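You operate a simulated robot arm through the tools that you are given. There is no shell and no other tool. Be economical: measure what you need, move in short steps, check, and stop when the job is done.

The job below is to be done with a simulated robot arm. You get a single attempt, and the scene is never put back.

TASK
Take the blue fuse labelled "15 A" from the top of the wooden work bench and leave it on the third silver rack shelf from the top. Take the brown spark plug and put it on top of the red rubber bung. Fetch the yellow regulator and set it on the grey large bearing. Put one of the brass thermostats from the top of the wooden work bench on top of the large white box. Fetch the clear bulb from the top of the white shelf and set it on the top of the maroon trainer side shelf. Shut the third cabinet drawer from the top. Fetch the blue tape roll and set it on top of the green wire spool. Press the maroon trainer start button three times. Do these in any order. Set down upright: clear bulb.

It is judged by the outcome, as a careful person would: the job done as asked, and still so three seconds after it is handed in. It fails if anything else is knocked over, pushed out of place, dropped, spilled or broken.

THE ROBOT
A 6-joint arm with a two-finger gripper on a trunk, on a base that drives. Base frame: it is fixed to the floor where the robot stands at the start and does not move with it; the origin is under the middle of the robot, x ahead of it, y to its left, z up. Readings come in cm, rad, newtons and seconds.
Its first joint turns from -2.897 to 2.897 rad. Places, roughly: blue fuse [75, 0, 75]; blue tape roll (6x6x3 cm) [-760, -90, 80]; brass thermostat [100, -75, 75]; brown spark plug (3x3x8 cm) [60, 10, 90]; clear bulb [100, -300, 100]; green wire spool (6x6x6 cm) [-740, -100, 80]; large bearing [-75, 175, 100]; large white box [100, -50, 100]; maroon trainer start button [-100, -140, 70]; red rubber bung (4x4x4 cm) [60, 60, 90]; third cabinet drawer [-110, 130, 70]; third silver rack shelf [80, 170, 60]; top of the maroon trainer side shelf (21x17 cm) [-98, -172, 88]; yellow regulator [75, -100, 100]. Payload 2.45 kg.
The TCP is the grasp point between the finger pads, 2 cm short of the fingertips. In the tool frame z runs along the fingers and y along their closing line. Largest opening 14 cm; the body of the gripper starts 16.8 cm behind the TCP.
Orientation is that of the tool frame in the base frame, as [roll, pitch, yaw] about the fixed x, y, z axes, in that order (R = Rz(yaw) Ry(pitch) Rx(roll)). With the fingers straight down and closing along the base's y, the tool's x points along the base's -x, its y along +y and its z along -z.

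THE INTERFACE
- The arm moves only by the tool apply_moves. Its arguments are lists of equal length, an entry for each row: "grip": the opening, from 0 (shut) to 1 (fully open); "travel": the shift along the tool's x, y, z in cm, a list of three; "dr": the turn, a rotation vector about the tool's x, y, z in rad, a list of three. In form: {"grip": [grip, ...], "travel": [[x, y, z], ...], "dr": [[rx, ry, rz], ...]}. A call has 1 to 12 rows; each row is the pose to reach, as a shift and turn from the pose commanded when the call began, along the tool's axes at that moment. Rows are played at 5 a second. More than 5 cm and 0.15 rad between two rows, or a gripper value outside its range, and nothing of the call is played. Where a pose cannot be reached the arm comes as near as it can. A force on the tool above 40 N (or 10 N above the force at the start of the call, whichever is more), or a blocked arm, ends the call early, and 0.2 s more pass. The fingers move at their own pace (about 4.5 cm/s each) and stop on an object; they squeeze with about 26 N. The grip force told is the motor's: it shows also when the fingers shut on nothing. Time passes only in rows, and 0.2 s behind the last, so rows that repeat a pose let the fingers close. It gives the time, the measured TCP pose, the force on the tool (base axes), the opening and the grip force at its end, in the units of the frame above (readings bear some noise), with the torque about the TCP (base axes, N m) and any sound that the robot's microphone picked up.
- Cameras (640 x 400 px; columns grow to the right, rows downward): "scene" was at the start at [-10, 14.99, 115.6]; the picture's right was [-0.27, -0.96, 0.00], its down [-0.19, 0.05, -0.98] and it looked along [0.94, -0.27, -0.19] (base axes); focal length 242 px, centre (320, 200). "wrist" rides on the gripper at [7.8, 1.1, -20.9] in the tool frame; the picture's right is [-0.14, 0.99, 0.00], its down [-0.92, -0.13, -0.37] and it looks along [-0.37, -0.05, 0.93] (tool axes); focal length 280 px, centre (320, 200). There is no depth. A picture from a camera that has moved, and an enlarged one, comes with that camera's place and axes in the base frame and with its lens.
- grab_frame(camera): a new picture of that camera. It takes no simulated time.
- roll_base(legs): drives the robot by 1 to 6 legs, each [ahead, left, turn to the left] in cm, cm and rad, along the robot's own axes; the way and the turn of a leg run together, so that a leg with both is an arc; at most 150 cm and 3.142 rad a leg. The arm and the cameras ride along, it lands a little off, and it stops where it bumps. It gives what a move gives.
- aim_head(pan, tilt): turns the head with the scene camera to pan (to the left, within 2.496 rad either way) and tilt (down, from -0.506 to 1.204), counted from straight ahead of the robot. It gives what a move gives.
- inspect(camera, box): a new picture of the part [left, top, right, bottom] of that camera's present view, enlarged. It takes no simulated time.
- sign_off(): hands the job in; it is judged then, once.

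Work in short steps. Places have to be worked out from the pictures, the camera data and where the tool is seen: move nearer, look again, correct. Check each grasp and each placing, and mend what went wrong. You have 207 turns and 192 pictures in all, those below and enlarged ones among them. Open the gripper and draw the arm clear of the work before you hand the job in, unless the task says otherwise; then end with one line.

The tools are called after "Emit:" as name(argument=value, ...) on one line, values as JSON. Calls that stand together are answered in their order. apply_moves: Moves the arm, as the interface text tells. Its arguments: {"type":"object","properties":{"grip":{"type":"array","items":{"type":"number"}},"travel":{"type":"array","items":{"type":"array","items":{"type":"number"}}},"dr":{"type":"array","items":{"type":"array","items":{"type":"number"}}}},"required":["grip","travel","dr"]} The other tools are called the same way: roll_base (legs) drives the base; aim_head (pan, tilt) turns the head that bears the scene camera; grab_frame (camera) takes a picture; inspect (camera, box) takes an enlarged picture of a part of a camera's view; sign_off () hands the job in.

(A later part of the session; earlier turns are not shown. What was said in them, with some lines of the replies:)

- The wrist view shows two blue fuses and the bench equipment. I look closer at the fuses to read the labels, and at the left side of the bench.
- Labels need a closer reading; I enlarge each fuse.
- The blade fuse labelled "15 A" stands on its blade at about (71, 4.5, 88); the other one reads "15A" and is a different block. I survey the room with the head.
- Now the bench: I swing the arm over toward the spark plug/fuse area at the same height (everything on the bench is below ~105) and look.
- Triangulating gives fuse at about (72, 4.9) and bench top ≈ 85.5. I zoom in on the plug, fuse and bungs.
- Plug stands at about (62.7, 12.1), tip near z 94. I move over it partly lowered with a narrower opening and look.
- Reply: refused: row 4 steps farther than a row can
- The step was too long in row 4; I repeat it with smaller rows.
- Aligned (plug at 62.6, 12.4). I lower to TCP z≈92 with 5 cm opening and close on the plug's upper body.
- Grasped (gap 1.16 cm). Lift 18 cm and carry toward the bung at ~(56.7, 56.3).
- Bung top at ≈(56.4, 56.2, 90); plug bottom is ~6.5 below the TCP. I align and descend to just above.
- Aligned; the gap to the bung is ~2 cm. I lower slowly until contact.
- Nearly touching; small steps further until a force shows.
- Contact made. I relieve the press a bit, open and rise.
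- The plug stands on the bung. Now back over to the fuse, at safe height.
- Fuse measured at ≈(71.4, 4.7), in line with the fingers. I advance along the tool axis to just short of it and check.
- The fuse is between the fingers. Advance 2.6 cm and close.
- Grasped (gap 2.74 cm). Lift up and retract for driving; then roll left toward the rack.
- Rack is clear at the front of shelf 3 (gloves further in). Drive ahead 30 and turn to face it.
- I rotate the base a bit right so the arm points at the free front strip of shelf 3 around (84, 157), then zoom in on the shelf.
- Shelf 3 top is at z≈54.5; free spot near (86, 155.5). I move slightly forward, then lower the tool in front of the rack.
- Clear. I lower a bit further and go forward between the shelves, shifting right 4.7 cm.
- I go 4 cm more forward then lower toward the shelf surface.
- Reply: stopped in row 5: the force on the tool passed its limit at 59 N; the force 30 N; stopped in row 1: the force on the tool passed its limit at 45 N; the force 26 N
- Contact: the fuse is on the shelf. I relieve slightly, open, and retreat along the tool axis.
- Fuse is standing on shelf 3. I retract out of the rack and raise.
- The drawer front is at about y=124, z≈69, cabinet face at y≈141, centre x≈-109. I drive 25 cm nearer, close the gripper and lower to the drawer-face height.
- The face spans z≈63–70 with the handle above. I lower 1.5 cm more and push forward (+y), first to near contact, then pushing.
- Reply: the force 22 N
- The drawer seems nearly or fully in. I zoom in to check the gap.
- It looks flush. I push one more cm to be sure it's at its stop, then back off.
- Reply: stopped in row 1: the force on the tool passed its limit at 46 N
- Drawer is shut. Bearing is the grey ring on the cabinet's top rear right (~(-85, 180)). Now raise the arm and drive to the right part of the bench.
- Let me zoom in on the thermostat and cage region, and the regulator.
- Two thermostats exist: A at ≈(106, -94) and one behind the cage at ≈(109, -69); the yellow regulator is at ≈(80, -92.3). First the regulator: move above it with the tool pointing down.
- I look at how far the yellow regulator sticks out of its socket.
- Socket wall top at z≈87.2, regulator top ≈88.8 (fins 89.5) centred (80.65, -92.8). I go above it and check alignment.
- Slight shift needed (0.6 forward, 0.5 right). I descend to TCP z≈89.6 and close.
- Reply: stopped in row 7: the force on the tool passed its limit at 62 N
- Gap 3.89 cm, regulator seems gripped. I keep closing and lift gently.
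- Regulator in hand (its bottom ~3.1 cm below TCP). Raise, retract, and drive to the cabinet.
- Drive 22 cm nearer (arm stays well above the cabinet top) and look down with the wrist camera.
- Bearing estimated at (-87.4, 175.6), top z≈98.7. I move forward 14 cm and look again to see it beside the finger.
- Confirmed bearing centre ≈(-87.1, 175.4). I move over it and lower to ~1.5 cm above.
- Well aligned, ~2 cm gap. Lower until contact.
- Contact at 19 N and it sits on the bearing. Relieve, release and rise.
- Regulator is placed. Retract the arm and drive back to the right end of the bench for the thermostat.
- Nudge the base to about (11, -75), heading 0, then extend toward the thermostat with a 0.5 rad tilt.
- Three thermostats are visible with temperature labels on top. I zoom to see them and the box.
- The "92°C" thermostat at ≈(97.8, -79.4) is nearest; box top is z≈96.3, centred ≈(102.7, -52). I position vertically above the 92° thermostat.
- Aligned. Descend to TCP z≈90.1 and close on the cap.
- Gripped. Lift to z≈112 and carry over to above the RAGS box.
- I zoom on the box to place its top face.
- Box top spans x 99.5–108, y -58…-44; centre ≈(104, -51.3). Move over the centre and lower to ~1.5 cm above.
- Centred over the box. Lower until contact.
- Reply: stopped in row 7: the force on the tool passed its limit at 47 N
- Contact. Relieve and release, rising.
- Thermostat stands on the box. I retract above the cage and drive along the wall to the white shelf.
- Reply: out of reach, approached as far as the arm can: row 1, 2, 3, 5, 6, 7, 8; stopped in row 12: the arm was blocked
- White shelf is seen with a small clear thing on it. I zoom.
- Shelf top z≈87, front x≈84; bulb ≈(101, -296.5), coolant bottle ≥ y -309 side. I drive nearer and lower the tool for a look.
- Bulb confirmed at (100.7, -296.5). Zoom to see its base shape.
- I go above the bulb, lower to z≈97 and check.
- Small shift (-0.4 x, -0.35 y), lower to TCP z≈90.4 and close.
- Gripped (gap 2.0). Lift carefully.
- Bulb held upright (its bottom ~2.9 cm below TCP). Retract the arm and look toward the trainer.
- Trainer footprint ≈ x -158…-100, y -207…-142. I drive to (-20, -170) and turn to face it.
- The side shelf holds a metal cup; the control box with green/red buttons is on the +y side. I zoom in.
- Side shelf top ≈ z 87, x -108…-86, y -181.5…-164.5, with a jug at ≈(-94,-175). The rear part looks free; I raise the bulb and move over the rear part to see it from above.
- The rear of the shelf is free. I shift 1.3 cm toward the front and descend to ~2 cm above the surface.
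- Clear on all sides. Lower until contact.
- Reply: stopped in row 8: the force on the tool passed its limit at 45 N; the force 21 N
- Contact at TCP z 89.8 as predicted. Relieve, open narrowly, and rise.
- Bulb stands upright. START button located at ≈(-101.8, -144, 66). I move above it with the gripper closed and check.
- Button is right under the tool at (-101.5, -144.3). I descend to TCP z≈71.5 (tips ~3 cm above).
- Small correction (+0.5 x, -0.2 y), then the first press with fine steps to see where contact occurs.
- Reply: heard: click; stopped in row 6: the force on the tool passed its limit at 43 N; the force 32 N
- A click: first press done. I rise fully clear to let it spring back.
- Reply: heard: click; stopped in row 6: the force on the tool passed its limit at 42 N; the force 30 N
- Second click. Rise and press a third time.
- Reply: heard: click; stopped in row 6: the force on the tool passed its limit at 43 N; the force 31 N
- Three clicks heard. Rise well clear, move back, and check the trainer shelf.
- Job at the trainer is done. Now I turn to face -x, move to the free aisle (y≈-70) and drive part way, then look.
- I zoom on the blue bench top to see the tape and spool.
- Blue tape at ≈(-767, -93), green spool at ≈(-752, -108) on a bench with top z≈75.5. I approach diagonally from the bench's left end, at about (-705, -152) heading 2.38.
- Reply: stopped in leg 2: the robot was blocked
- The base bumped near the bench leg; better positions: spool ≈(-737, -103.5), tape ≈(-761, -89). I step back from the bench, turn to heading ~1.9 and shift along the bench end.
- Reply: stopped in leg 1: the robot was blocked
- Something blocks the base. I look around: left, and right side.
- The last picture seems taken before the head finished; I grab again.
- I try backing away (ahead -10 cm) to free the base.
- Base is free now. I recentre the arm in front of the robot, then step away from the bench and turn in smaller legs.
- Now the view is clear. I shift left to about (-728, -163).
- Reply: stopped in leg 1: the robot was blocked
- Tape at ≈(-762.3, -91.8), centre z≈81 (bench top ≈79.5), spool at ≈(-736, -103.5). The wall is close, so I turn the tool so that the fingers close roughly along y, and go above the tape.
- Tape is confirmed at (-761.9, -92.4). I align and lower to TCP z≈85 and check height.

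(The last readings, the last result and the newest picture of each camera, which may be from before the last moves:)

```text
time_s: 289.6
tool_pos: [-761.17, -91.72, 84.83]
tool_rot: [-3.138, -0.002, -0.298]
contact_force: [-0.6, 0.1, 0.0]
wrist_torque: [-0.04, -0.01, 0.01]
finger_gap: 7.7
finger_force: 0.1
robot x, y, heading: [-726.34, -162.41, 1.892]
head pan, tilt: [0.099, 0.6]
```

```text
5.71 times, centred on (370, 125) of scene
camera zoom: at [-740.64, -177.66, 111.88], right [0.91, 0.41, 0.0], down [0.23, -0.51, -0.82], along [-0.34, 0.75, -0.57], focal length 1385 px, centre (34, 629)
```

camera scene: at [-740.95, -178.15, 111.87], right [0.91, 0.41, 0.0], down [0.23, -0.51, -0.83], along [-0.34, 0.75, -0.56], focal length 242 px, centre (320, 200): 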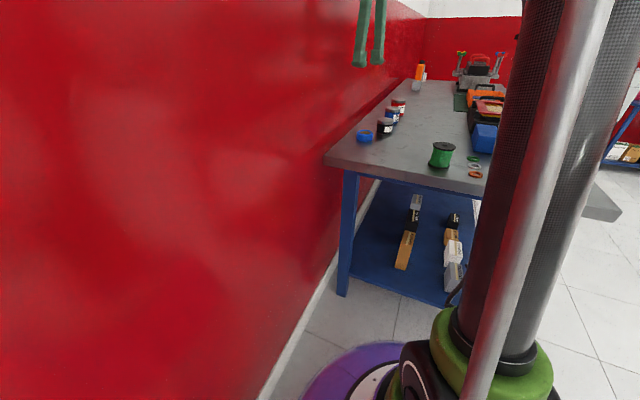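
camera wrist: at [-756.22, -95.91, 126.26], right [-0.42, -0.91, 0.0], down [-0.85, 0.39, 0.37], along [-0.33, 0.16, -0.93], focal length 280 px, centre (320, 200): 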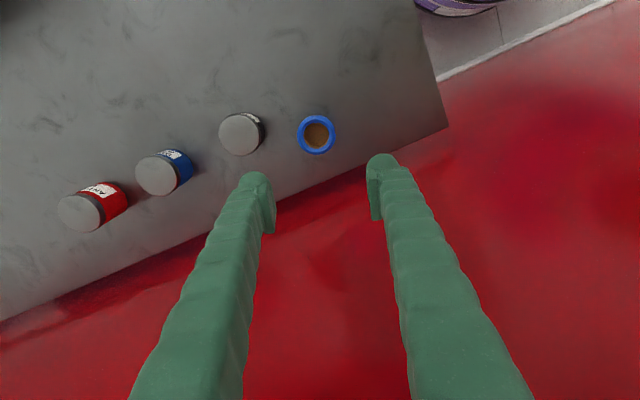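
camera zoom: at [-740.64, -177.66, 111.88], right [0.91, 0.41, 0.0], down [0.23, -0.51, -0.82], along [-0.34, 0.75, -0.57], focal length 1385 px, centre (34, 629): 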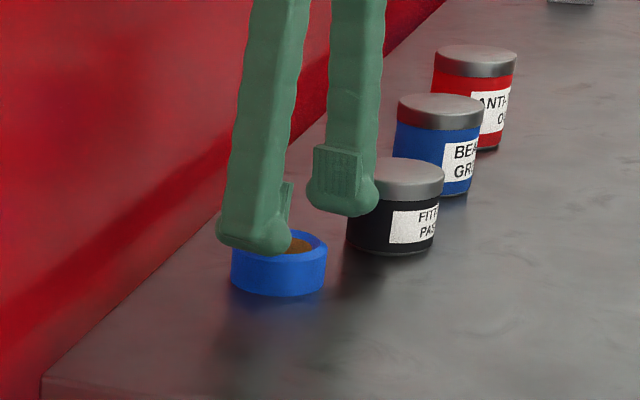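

Correct by 0.85 along tool y and -0.5 along tool x, lower 2.9 cm and close.

Emit:
apply_moves(grip=[0.55, 0.55, 0.55, 0.55, 0, 0, 0, 0], travel=[[-0.5, 0.85, 0], [-0.5, 0.85, 1.2], [-0.5, 0.85, 2.4], [-0.5, 0.85, 2.9], [-0.5, 0.85, 2.9], [-0.5, 0.85, 2.9], [-0.5, 0.85, 2.9], [-0.5, 0.85, 2.9]], dr=[[0, 0, 0], [0, 0, 0], [0, 0, 0], [0, 0, 0], [0, 0, 0], [0, 0, 0], [0, 0, 0], [0, 0, 0]])

Emit:
inspect(camera="wrist", box=[220, 60, 420, 240])

Emit:
inspect(camera="scene", box=[330, 90, 410, 160])

```text
time_s: 291.4
tool_pos: [-761.78, -92.37, 81.87]
tool_rot: [-3.14, -0.001, -0.296]
contact_force: [0.0, 0.0, 0.5]
wrist_torque: [-0.03, 0.0, 0.01]
finger_gap: 5.82
finger_force: 26.4
robot x, y, heading: [-726.19, -161.93, 1.894]
head pan, tilt: [0.099, 0.6]
```

```text
2.22 times, centred on (320, 150) of wrist
camera zoom: at [-754.76, -95.78, 102.89], right [-0.42, -0.91, 0.0], down [-0.84, 0.39, 0.37], along [-0.33, 0.16, -0.93], focal length 623 px, centre (320, 311)
```

zoom: 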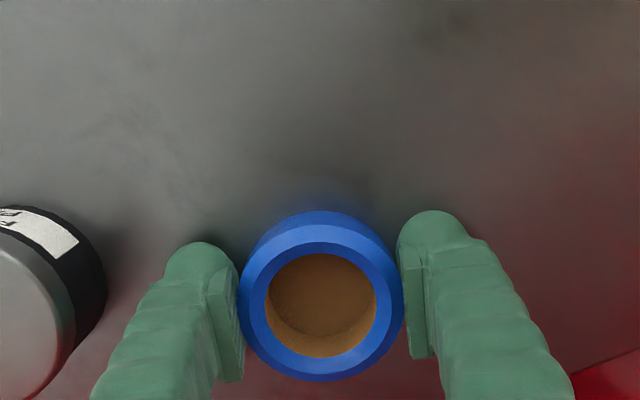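

```text
5.71 times, centred on (370, 125) of scene
camera zoom: at [-740.64, -177.66, 111.88], right [0.91, 0.41, 0.0], down [0.23, -0.51, -0.82], along [-0.34, 0.75, -0.57], focal length 1385 px, centre (34, 629)
```

zoom: 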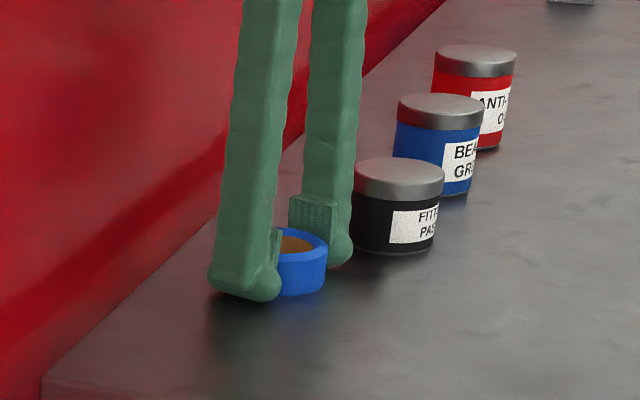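

Tape gripped (5.82 cm). Lift 22 cm and carry it near the spool for a look.

Emit:
apply_moves(grip=[0, 0, 0, 0, 0, 0, 0, 0, 0, 0, 0], travel=[[0, 0, -2], [0, 0, -6], [0, 0, -10], [0, 0, -14], [0, 0, -18], [3, 0.3, -21], [7, 0.7, -22], [11, 1.1, -22], [15, 1.5, -22], [19, 1.9, -22], [21, 2.2, -22]], dr=[[0, 0, 0], [0, 0, 0], [0, 0, 0], [0, 0, 0], [0, 0, 0], [0, 0, 0], [0, 0, 0], [0, 0, 0], [0, 0, 0], [0, 0, 0], [0, 0, 0]])

Emit:
grab_frame(camera="wrist")

Emit:
inspect(camera="scene", box=[350, 30, 490, 180])

```text
time_s: 293.8
tool_pos: [-742.61, -100.55, 104.01]
tool_rot: [-3.138, -0.001, -0.297]
contact_force: [0.0, 0.1, -0.6]
wrist_torque: [-0.01, -0.03, 0.02]
finger_gap: 5.84
finger_force: 25.8
robot x, y, heading: [-726.37, -162.36, 1.899]
head pan, tilt: [0.099, 0.6]
```

```text
51 pictures are left
camera wrist: at [-735.45, -103.97, 124.84], right [-0.42, -0.91, 0.0], down [-0.84, 0.39, 0.37], along [-0.33, 0.16, -0.93], focal length 280 px, centre (320, 200)
```

wrist: 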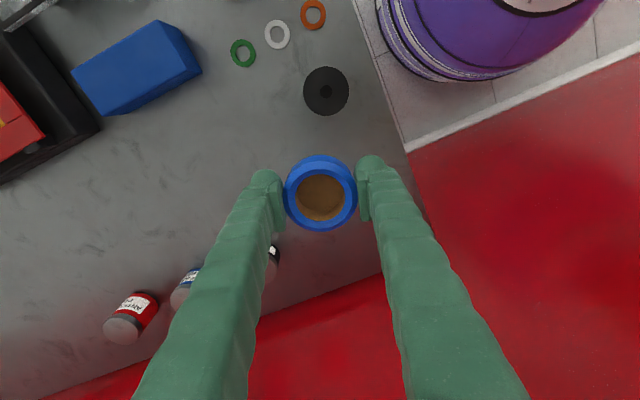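

```text
2.67 times, centred on (420, 105) of scene
camera zoom: at [-740.64, -177.66, 111.88], right [0.91, 0.41, 0.0], down [0.23, -0.51, -0.82], along [-0.34, 0.75, -0.57], focal length 646 px, centre (53, 453)
```

zoom: 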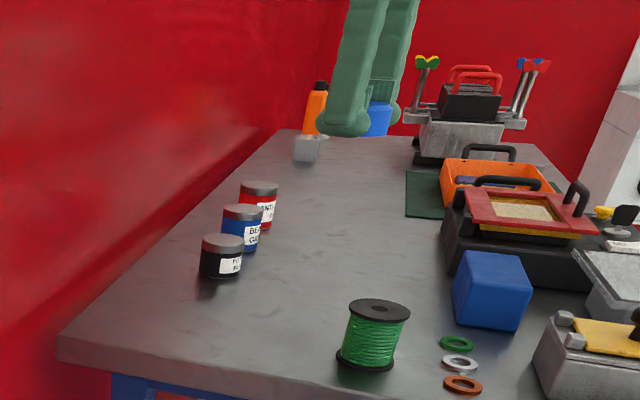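

Spool top centre at ≈(-736, -104.4), z≈85.3. I align over it and lower to ~2 cm above.

Emit:
apply_moves(grip=[0, 0, 0, 0, 0, 0, 0], travel=[[3.7, 0.8, 0], [7.4, 1.7, 0], [7.4, 1.7, 4], [7.4, 1.7, 8], [7.4, 1.7, 11], [7.4, 1.7, 13.5], [7.4, 1.7, 13.5]], dr=[[0, 0, 0], [0, 0, 0], [0, 0, 0], [0, 0, 0], [0, 0, 0], [0, 0, 0], [0, 0, 0]])

Emit:
inspect(camera="wrist", box=[220, 60, 420, 240])

Emit:
inspect(camera="scene", box=[390, 90, 490, 180])

```text
time_s: 295.4
tool_pos: [-736.16, -104.17, 90.84]
tool_rot: [-3.138, -0.001, -0.298]
contact_force: [-0.6, -0.3, -0.2]
wrist_torque: [0.0, 0.0, 0.01]
finger_gap: 5.82
finger_force: 26.0
robot x, y, heading: [-726.66, -162.36, 1.895]
head pan, tilt: [0.099, 0.6]
```

```text
2.22 times, centred on (320, 150) of wrist
camera zoom: at [-728.86, -107.68, 111.65], right [-0.42, -0.91, 0.0], down [-0.84, 0.39, 0.37], along [-0.33, 0.16, -0.93], focal length 623 px, centre (320, 311)
```

zoom: 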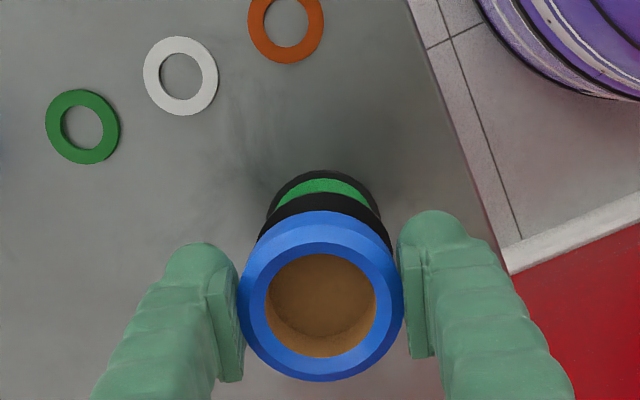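

```text
4.44 times, centred on (440, 135) of scene
camera zoom: at [-740.63, -177.67, 111.88], right [0.91, 0.41, 0.0], down [0.23, -0.51, -0.82], along [-0.34, 0.75, -0.57], focal length 1077 px, centre (-213, 489)
```

zoom: 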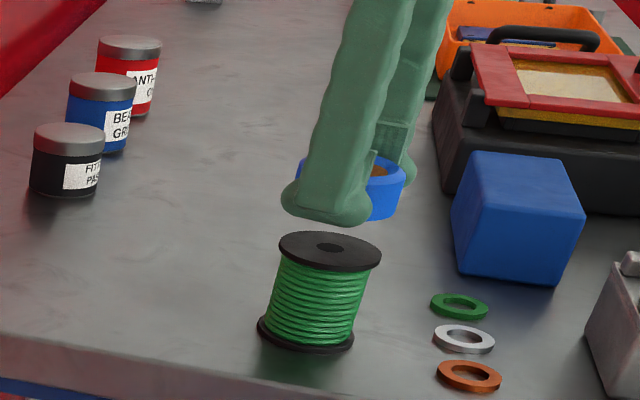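

Aligned within a few millimetres. Lower until contact.

Emit:
apply_moves(grip=[0, 0, 0, 0, 0, 0, 0, 0], travel=[[0, 0, 0.8], [0, 0, 1.5], [0, 0, 1.9], [0, 0, 2.2], [0, 0, 2.45], [0, 0, 2.7], [0, 0, 2.95], [0, 0, 3.2]], dr=[[0, 0, 0], [0, 0, 0], [0, 0, 0], [0, 0, 0], [0, 0, 0], [0, 0, 0], [0, 0, 0], [0, 0, 0]])

Emit:
inspect(camera="scene", box=[400, 100, 480, 180])

```text
time_s: 297.2
tool_pos: [-735.95, -104.35, 87.5]
tool_rot: [-3.137, -0.003, -0.297]
contact_force: [0.4, -3.8, 18.6]
wrist_torque: [-0.1, -0.01, -0.02]
finger_gap: 5.86
finger_force: 26.2
robot x, y, heading: [-726.7, -162.33, 1.896]
head pan, tilt: [0.099, 0.6]
stopped in row 8: the force on the tool passed its limit at 47 N (the readings are from after the stop); the commanded pose is now the measured one
```

```text
5.00 times, centred on (440, 140) of scene
camera zoom: at [-740.62, -177.73, 111.87], right [0.91, 0.41, 0.0], down [0.23, -0.51, -0.83], along [-0.34, 0.75, -0.56], focal length 1212 px, centre (-280, 500)
```

zoom: 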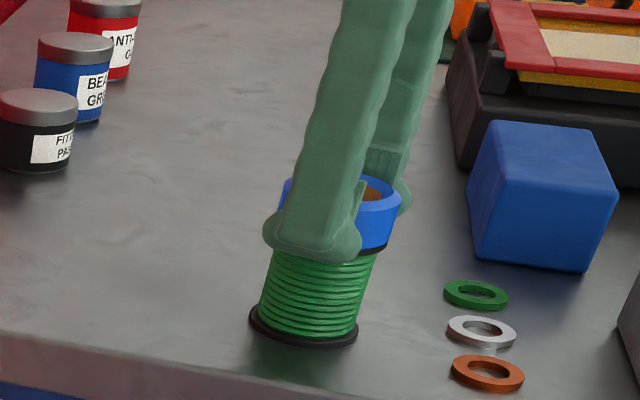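

Contact; the tape sits on the spool. Relieve, open and rise.

Emit:
apply_moves(grip=[0, 0.55, 0.55, 0.55, 0.55, 0.55, 0.55, 0.55, 0.55], travel=[[0, 0, -0.15], [0, 0, -0.15], [0, 0, -0.15], [0, 0, -0.15], [0, 0, -3], [0, 0, -7], [0, 0, -11], [0, 0, -15], [0, 0, -19]], dr=[[0, 0, 0], [0, 0, 0], [0, 0, 0], [0, 0, 0], [0, 0, 0], [0, 0, 0], [0, 0, 0], [0, 0, 0], [0, 0, 0]])

Emit:
inspect(camera="scene", box=[400, 80, 500, 180])

Emit:
grab_frame(camera="wrist")

```text
time_s: 299.2
tool_pos: [-735.93, -104.41, 106.29]
tool_rot: [-3.139, -0.003, -0.296]
contact_force: [-0.3, 0.3, 0.4]
wrist_torque: [0.03, 0.03, -0.01]
finger_gap: 7.7
finger_force: 0.0
robot x, y, heading: [-726.82, -162.64, 1.894]
head pan, tilt: [0.099, 0.6]
```

```text
4.00 times, centred on (450, 130) of scene
camera zoom: at [-740.63, -177.67, 111.88], right [0.91, 0.41, 0.0], down [0.23, -0.51, -0.83], along [-0.34, 0.75, -0.57], focal length 970 px, centre (-200, 480)
```

zoom: 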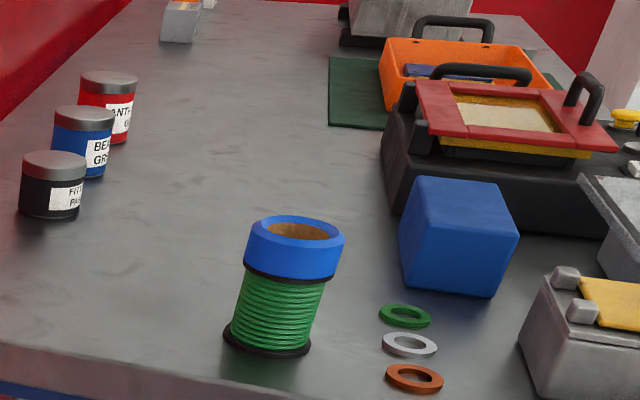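

```text
45 pictures are left
camera wrist: at [-728.86, -107.75, 127.16], right [-0.42, -0.91, 0.0], down [-0.84, 0.39, 0.37], along [-0.33, 0.16, -0.93], focal length 280 px, centre (320, 200)
```

wrist: 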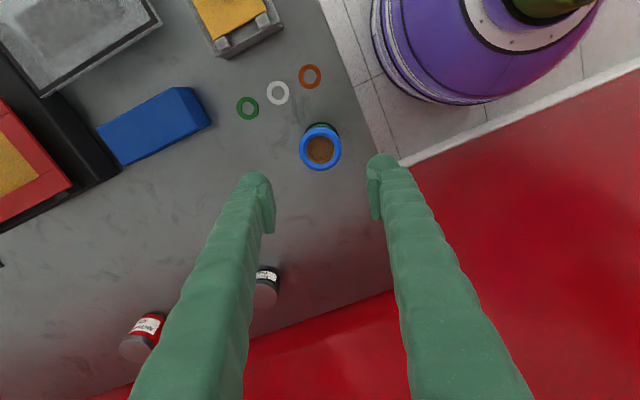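

Tape is on the spool. All tasks are performed; I retract and drive back part way to verify the trainer shelf and the bench.

Emit:
apply_moves(grip=[0.4, 0.3, 0.2, 0.2, 0.2], travel=[[0, 0, -4], [0, 0, -8], [1, 3, -9], [2, 6, -9], [3, 9, -9]], dr=[[0, 0, 0], [0, 0, 0], [0, 0, 0], [0, 0, 0], [0, 0, 0]])

Emit:
roll_base(legs=[[-14, -40, 0], [0, 0, -1.895], [40, 95, 0], [150, 0, 0], [150, 0, 0]])

```text
time_s: 300.4
tool_pos: [-735.63, -114.04, 115.36]
tool_rot: [-3.138, -0.002, -0.297]
contact_force: [0.8, 0.1, 1.2]
wrist_torque: [-0.08, 0.01, 0.0]
finger_gap: 2.81
finger_force: 0.1
robot x, y, heading: [-726.44, -162.11, 1.894]
head pan, tilt: [0.099, 0.6]
```

```text
time_s: 326.2
tool_pos: [-304.72, -59.7, 115.3]
tool_rot: [-3.139, -0.002, -2.169]
contact_force: [-0.2, -0.1, -0.7]
wrist_torque: [0.02, 0.0, -0.01]
finger_gap: 2.8
finger_force: 0.0
robot x, y, heading: [-353.6, -54.31, 0.025]
head pan, tilt: [0.099, 0.6]
```

Driving on along the aisle, then looking at the trainer shelf from the bench side.

Emit:
roll_base(legs=[[150, -5, -0.02], [150, 0, 0], [25, -30, 0]])

Emit:
aim_head(pan=0.0, tilt=0.3)

Emit:
grab_frame(camera="scene")

Emit:
aim_head(pan=-2.4, tilt=0.3)

Emit:
grab_frame(camera="scene")

```text
refused: leg 1 is longer than a leg can be; nothing moved
```

```text
time_s: 327.0
tool_pos: [-304.83, -59.61, 115.42]
tool_rot: [-3.138, -0.003, -2.167]
contact_force: [0.1, 0.4, -0.3]
wrist_torque: [0.04, 0.0, -0.02]
finger_gap: 2.8
finger_force: 0.1
robot x, y, heading: [-353.54, -53.91, 0.025]
head pan, tilt: [0.0, 0.3]
```

```text
44 pictures are left
camera scene: at [-363.51, -37.06, 114.62], right [0.03, -1.0, 0.0], down [-0.3, -0.01, -0.95], along [0.95, 0.03, -0.3], focal length 242 px, centre (320, 200)
```

scene: 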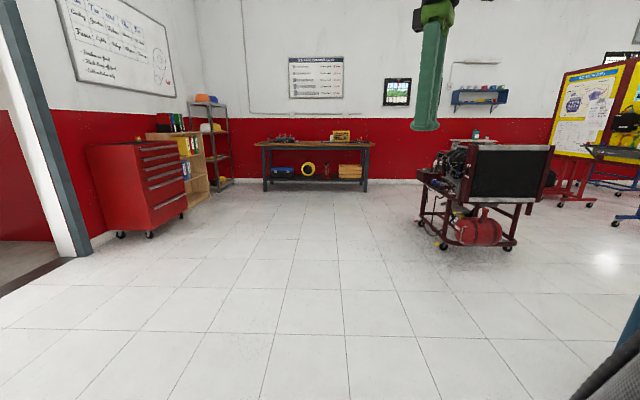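

```text
time_s: 329.2
tool_pos: [-304.78, -59.68, 115.35]
tool_rot: [-3.139, -0.002, -2.168]
contact_force: [-0.2, 1.3, -0.5]
wrist_torque: [-0.03, -0.03, -0.03]
finger_gap: 2.83
finger_force: 0.1
robot x, y, heading: [-353.57, -54.28, 0.024]
head pan, tilt: [-2.4, 0.3]
```

```text
43 pictures are left
camera scene: at [-379.56, -43.79, 114.63], right [-0.69, 0.72, 0.0], down [0.21, 0.21, -0.96], along [-0.69, -0.66, -0.3], focal length 242 px, centre (320, 200)
```

scene: 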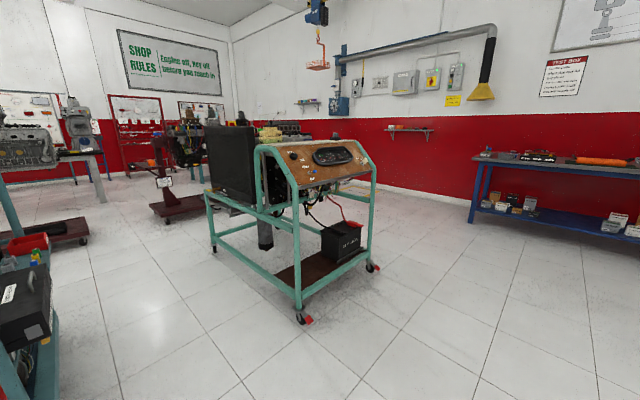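

Leg was too long; I repeat with shorter legs, to about (-50, -60).

Emit:
roll_base(legs=[[145, -5, -0.02], [145, 0, 0], [15, 0, 0]])

Emit:
aim_head(pan=-2.0, tilt=0.4)

Emit:
grab_frame(camera="scene")

Emit:
aim_head(pan=0.0, tilt=0.2)

Emit:
grab_frame(camera="scene")

```text
time_s: 344.4
tool_pos: [3.53, -65.41, 115.36]
tool_rot: [-3.138, -0.002, -2.208]
contact_force: [-0.1, -0.3, 0.1]
wrist_torque: [-0.01, 0.05, 0.01]
finger_gap: 2.79
finger_force: 0.2
robot x, y, heading: [-44.6, -58.34, -0.012]
head pan, tilt: [-2.4, 0.3]
```

```text
time_s: 345.3
tool_pos: [3.54, -65.6, 115.46]
tool_rot: [-3.138, -0.002, -2.207]
contact_force: [-0.5, -0.5, 0.6]
wrist_torque: [-0.03, -0.01, 0.01]
finger_gap: 2.79
finger_force: 0.0
robot x, y, heading: [-44.79, -58.38, -0.014]
head pan, tilt: [-2.0, 0.4]
```

```text
42 pictures are left
camera scene: at [-67.56, -49.05, 113.7], right [-0.9, 0.43, 0.0], down [0.17, 0.35, -0.92], along [-0.39, -0.83, -0.39], focal length 242 px, centre (320, 200)
```

scene: 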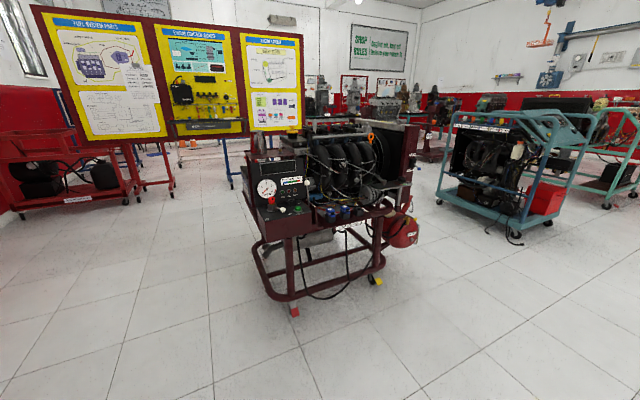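

```text
time_s: 347.2
tool_pos: [3.58, -65.66, 115.37]
tool_rot: [-3.138, -0.001, -2.206]
contact_force: [-0.3, 0.5, 0.0]
wrist_torque: [0.0, -0.01, -0.05]
finger_gap: 2.82
finger_force: 0.1
robot x, y, heading: [-44.85, -58.2, -0.01]
head pan, tilt: [0.0, 0.201]
```

```text
41 pictures are left
camera scene: at [-54.28, -40.79, 115.55], right [-0.01, -1.0, 0.0], down [-0.2, 0.0, -0.98], along [0.98, -0.01, -0.2], focal length 242 px, centre (320, 200)
```

scene: 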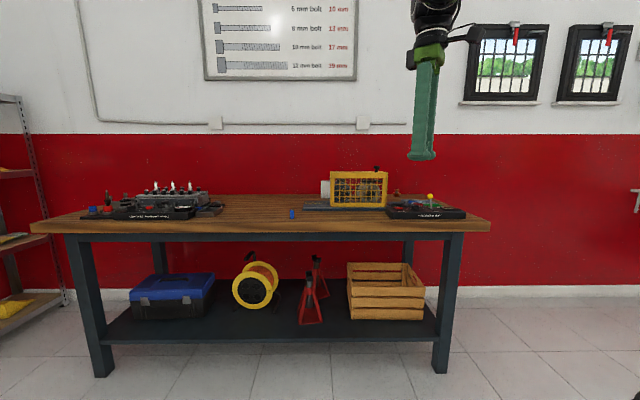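

Zoom on the bench, then the trainer shelf.

Emit:
inspect(camera="scene", box=[80, 150, 240, 230])

Emit:
inspect(camera="scene", box=[270, 150, 480, 230])

Emit:
aim_head(pan=-2.0, tilt=0.4)

Emit:
inspect(camera="scene", box=[230, 120, 350, 220])

```text
4.00 times, centred on (160, 190) of scene
camera zoom: at [-54.28, -40.79, 115.55], right [-0.01, -1.0, 0.0], down [-0.2, 0.0, -0.98], along [0.98, -0.01, -0.2], focal length 970 px, centre (960, 240)
```

zoom: 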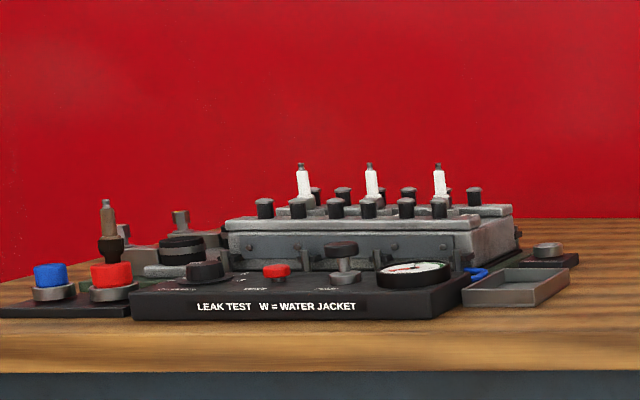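

```text
3.05 times, centred on (375, 190) of scene
camera zoom: at [-54.28, -40.79, 115.55], right [-0.01, -1.0, 0.0], down [-0.2, 0.0, -0.98], along [0.98, -0.01, -0.2], focal length 739 px, centre (152, 230)
```

zoom: 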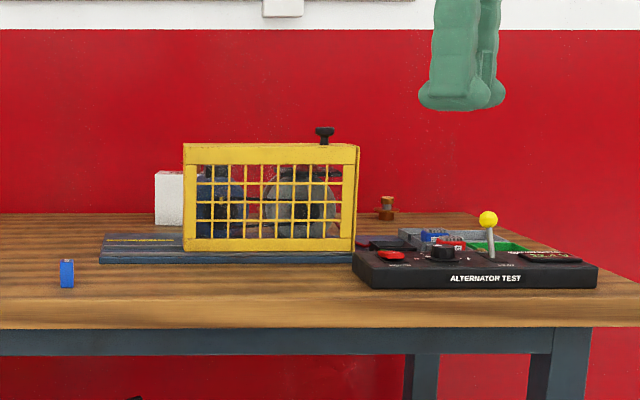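

```text
time_s: 349.1
tool_pos: [3.58, -65.6, 115.38]
tool_rot: [-3.139, 0.0, -2.206]
contact_force: [0.1, -0.4, 0.6]
wrist_torque: [-0.01, -0.02, -0.03]
finger_gap: 2.81
finger_force: 0.1
robot x, y, heading: [-44.72, -58.15, -0.009]
head pan, tilt: [-2.0, 0.4]
```

```text
4.00 times, centred on (290, 170) of scene
camera zoom: at [-67.55, -49.05, 113.7], right [-0.9, 0.43, 0.0], down [0.17, 0.35, -0.92], along [-0.39, -0.83, -0.39], focal length 970 px, centre (440, 320)
```

zoom: 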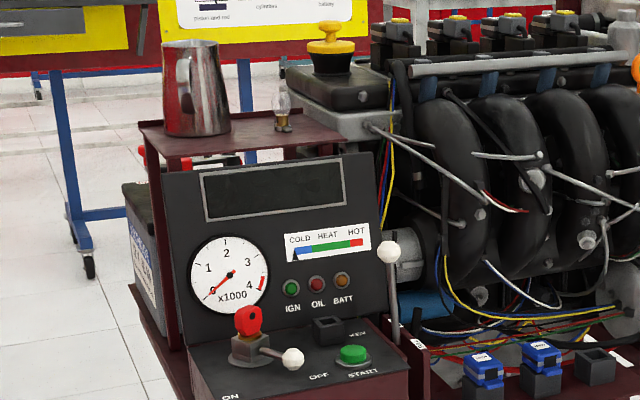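

Bulb upright, plug fine. One last check: the thermostat on the white box, hidden by the cage from here; I move left for a view.

Emit:
roll_base(legs=[[20, 75, 0]])

Emit:
aim_head(pan=-0.35, tilt=0.2)

Emit:
grab_frame(camera="scene")

```text
time_s: 353.2
tool_pos: [24.7, 7.51, 115.26]
tool_rot: [-3.139, -0.003, -2.216]
contact_force: [-0.6, 1.0, 0.7]
wrist_torque: [-0.03, -0.01, -0.02]
finger_gap: 2.8
finger_force: 0.2
robot x, y, heading: [-23.17, 15.37, -0.026]
head pan, tilt: [-2.0, 0.4]
```

```text
time_s: 354.9
tool_pos: [24.74, 7.51, 115.41]
tool_rot: [-3.136, 0.0, -2.216]
contact_force: [-0.6, -0.5, 0.0]
wrist_torque: [0.01, -0.01, -0.01]
finger_gap: 2.81
finger_force: 0.1
robot x, y, heading: [-23.12, 15.26, -0.02]
head pan, tilt: [-0.351, 0.201]
```

```text
37 pictures are left
camera scene: at [-33.41, 29.66, 115.55], right [-0.37, -0.93, 0.0], down [-0.19, 0.07, -0.98], along [0.91, -0.36, -0.2], focal length 242 px, centre (320, 200)
```

scene: 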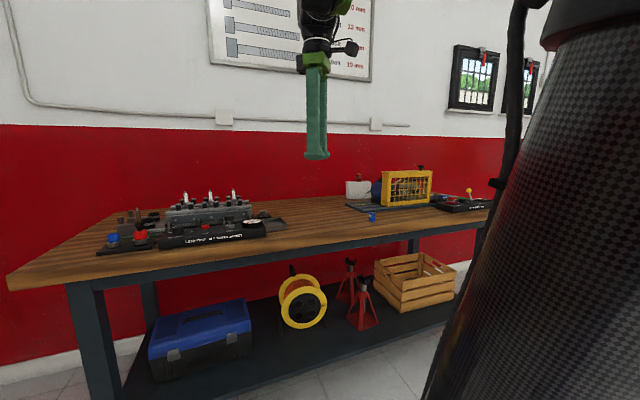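

The thermostat stands on the box. I open the gripper fully and hand in.

Emit:
apply_moves(grip=[1, 1, 1, 1, 1, 1, 1, 1], travel=[[0, 0, 0], [0, 0, 0], [0, 0, 0], [0, 0, 0], [0, 0, 0], [0, 0, 0], [0, 0, 0], [0, 0, 0]], dr=[[0, 0, 0], [0, 0, 0], [0, 0, 0], [0, 0, 0], [0, 0, 0], [0, 0, 0], [0, 0, 0], [0, 0, 0]])

Emit:
sign_off()

```text
time_s: 356.8
tool_pos: [24.76, 7.36, 115.27]
tool_rot: [-3.137, -0.002, -2.218]
contact_force: [0.8, 0.4, -0.2]
wrist_torque: [0.0, 0.01, 0.0]
finger_gap: 13.98
finger_force: 0.0
robot x, y, heading: [-23.27, 15.23, -0.026]
head pan, tilt: [-0.351, 0.201]
```

```text
The job is handed in.
```

All eight tasks are done and handed in, with the clear bulb standing upright on the trainer side shelf, three clicks heard from the start button, and the base bumped a few times by the far blue bench with nothing seen out of place.
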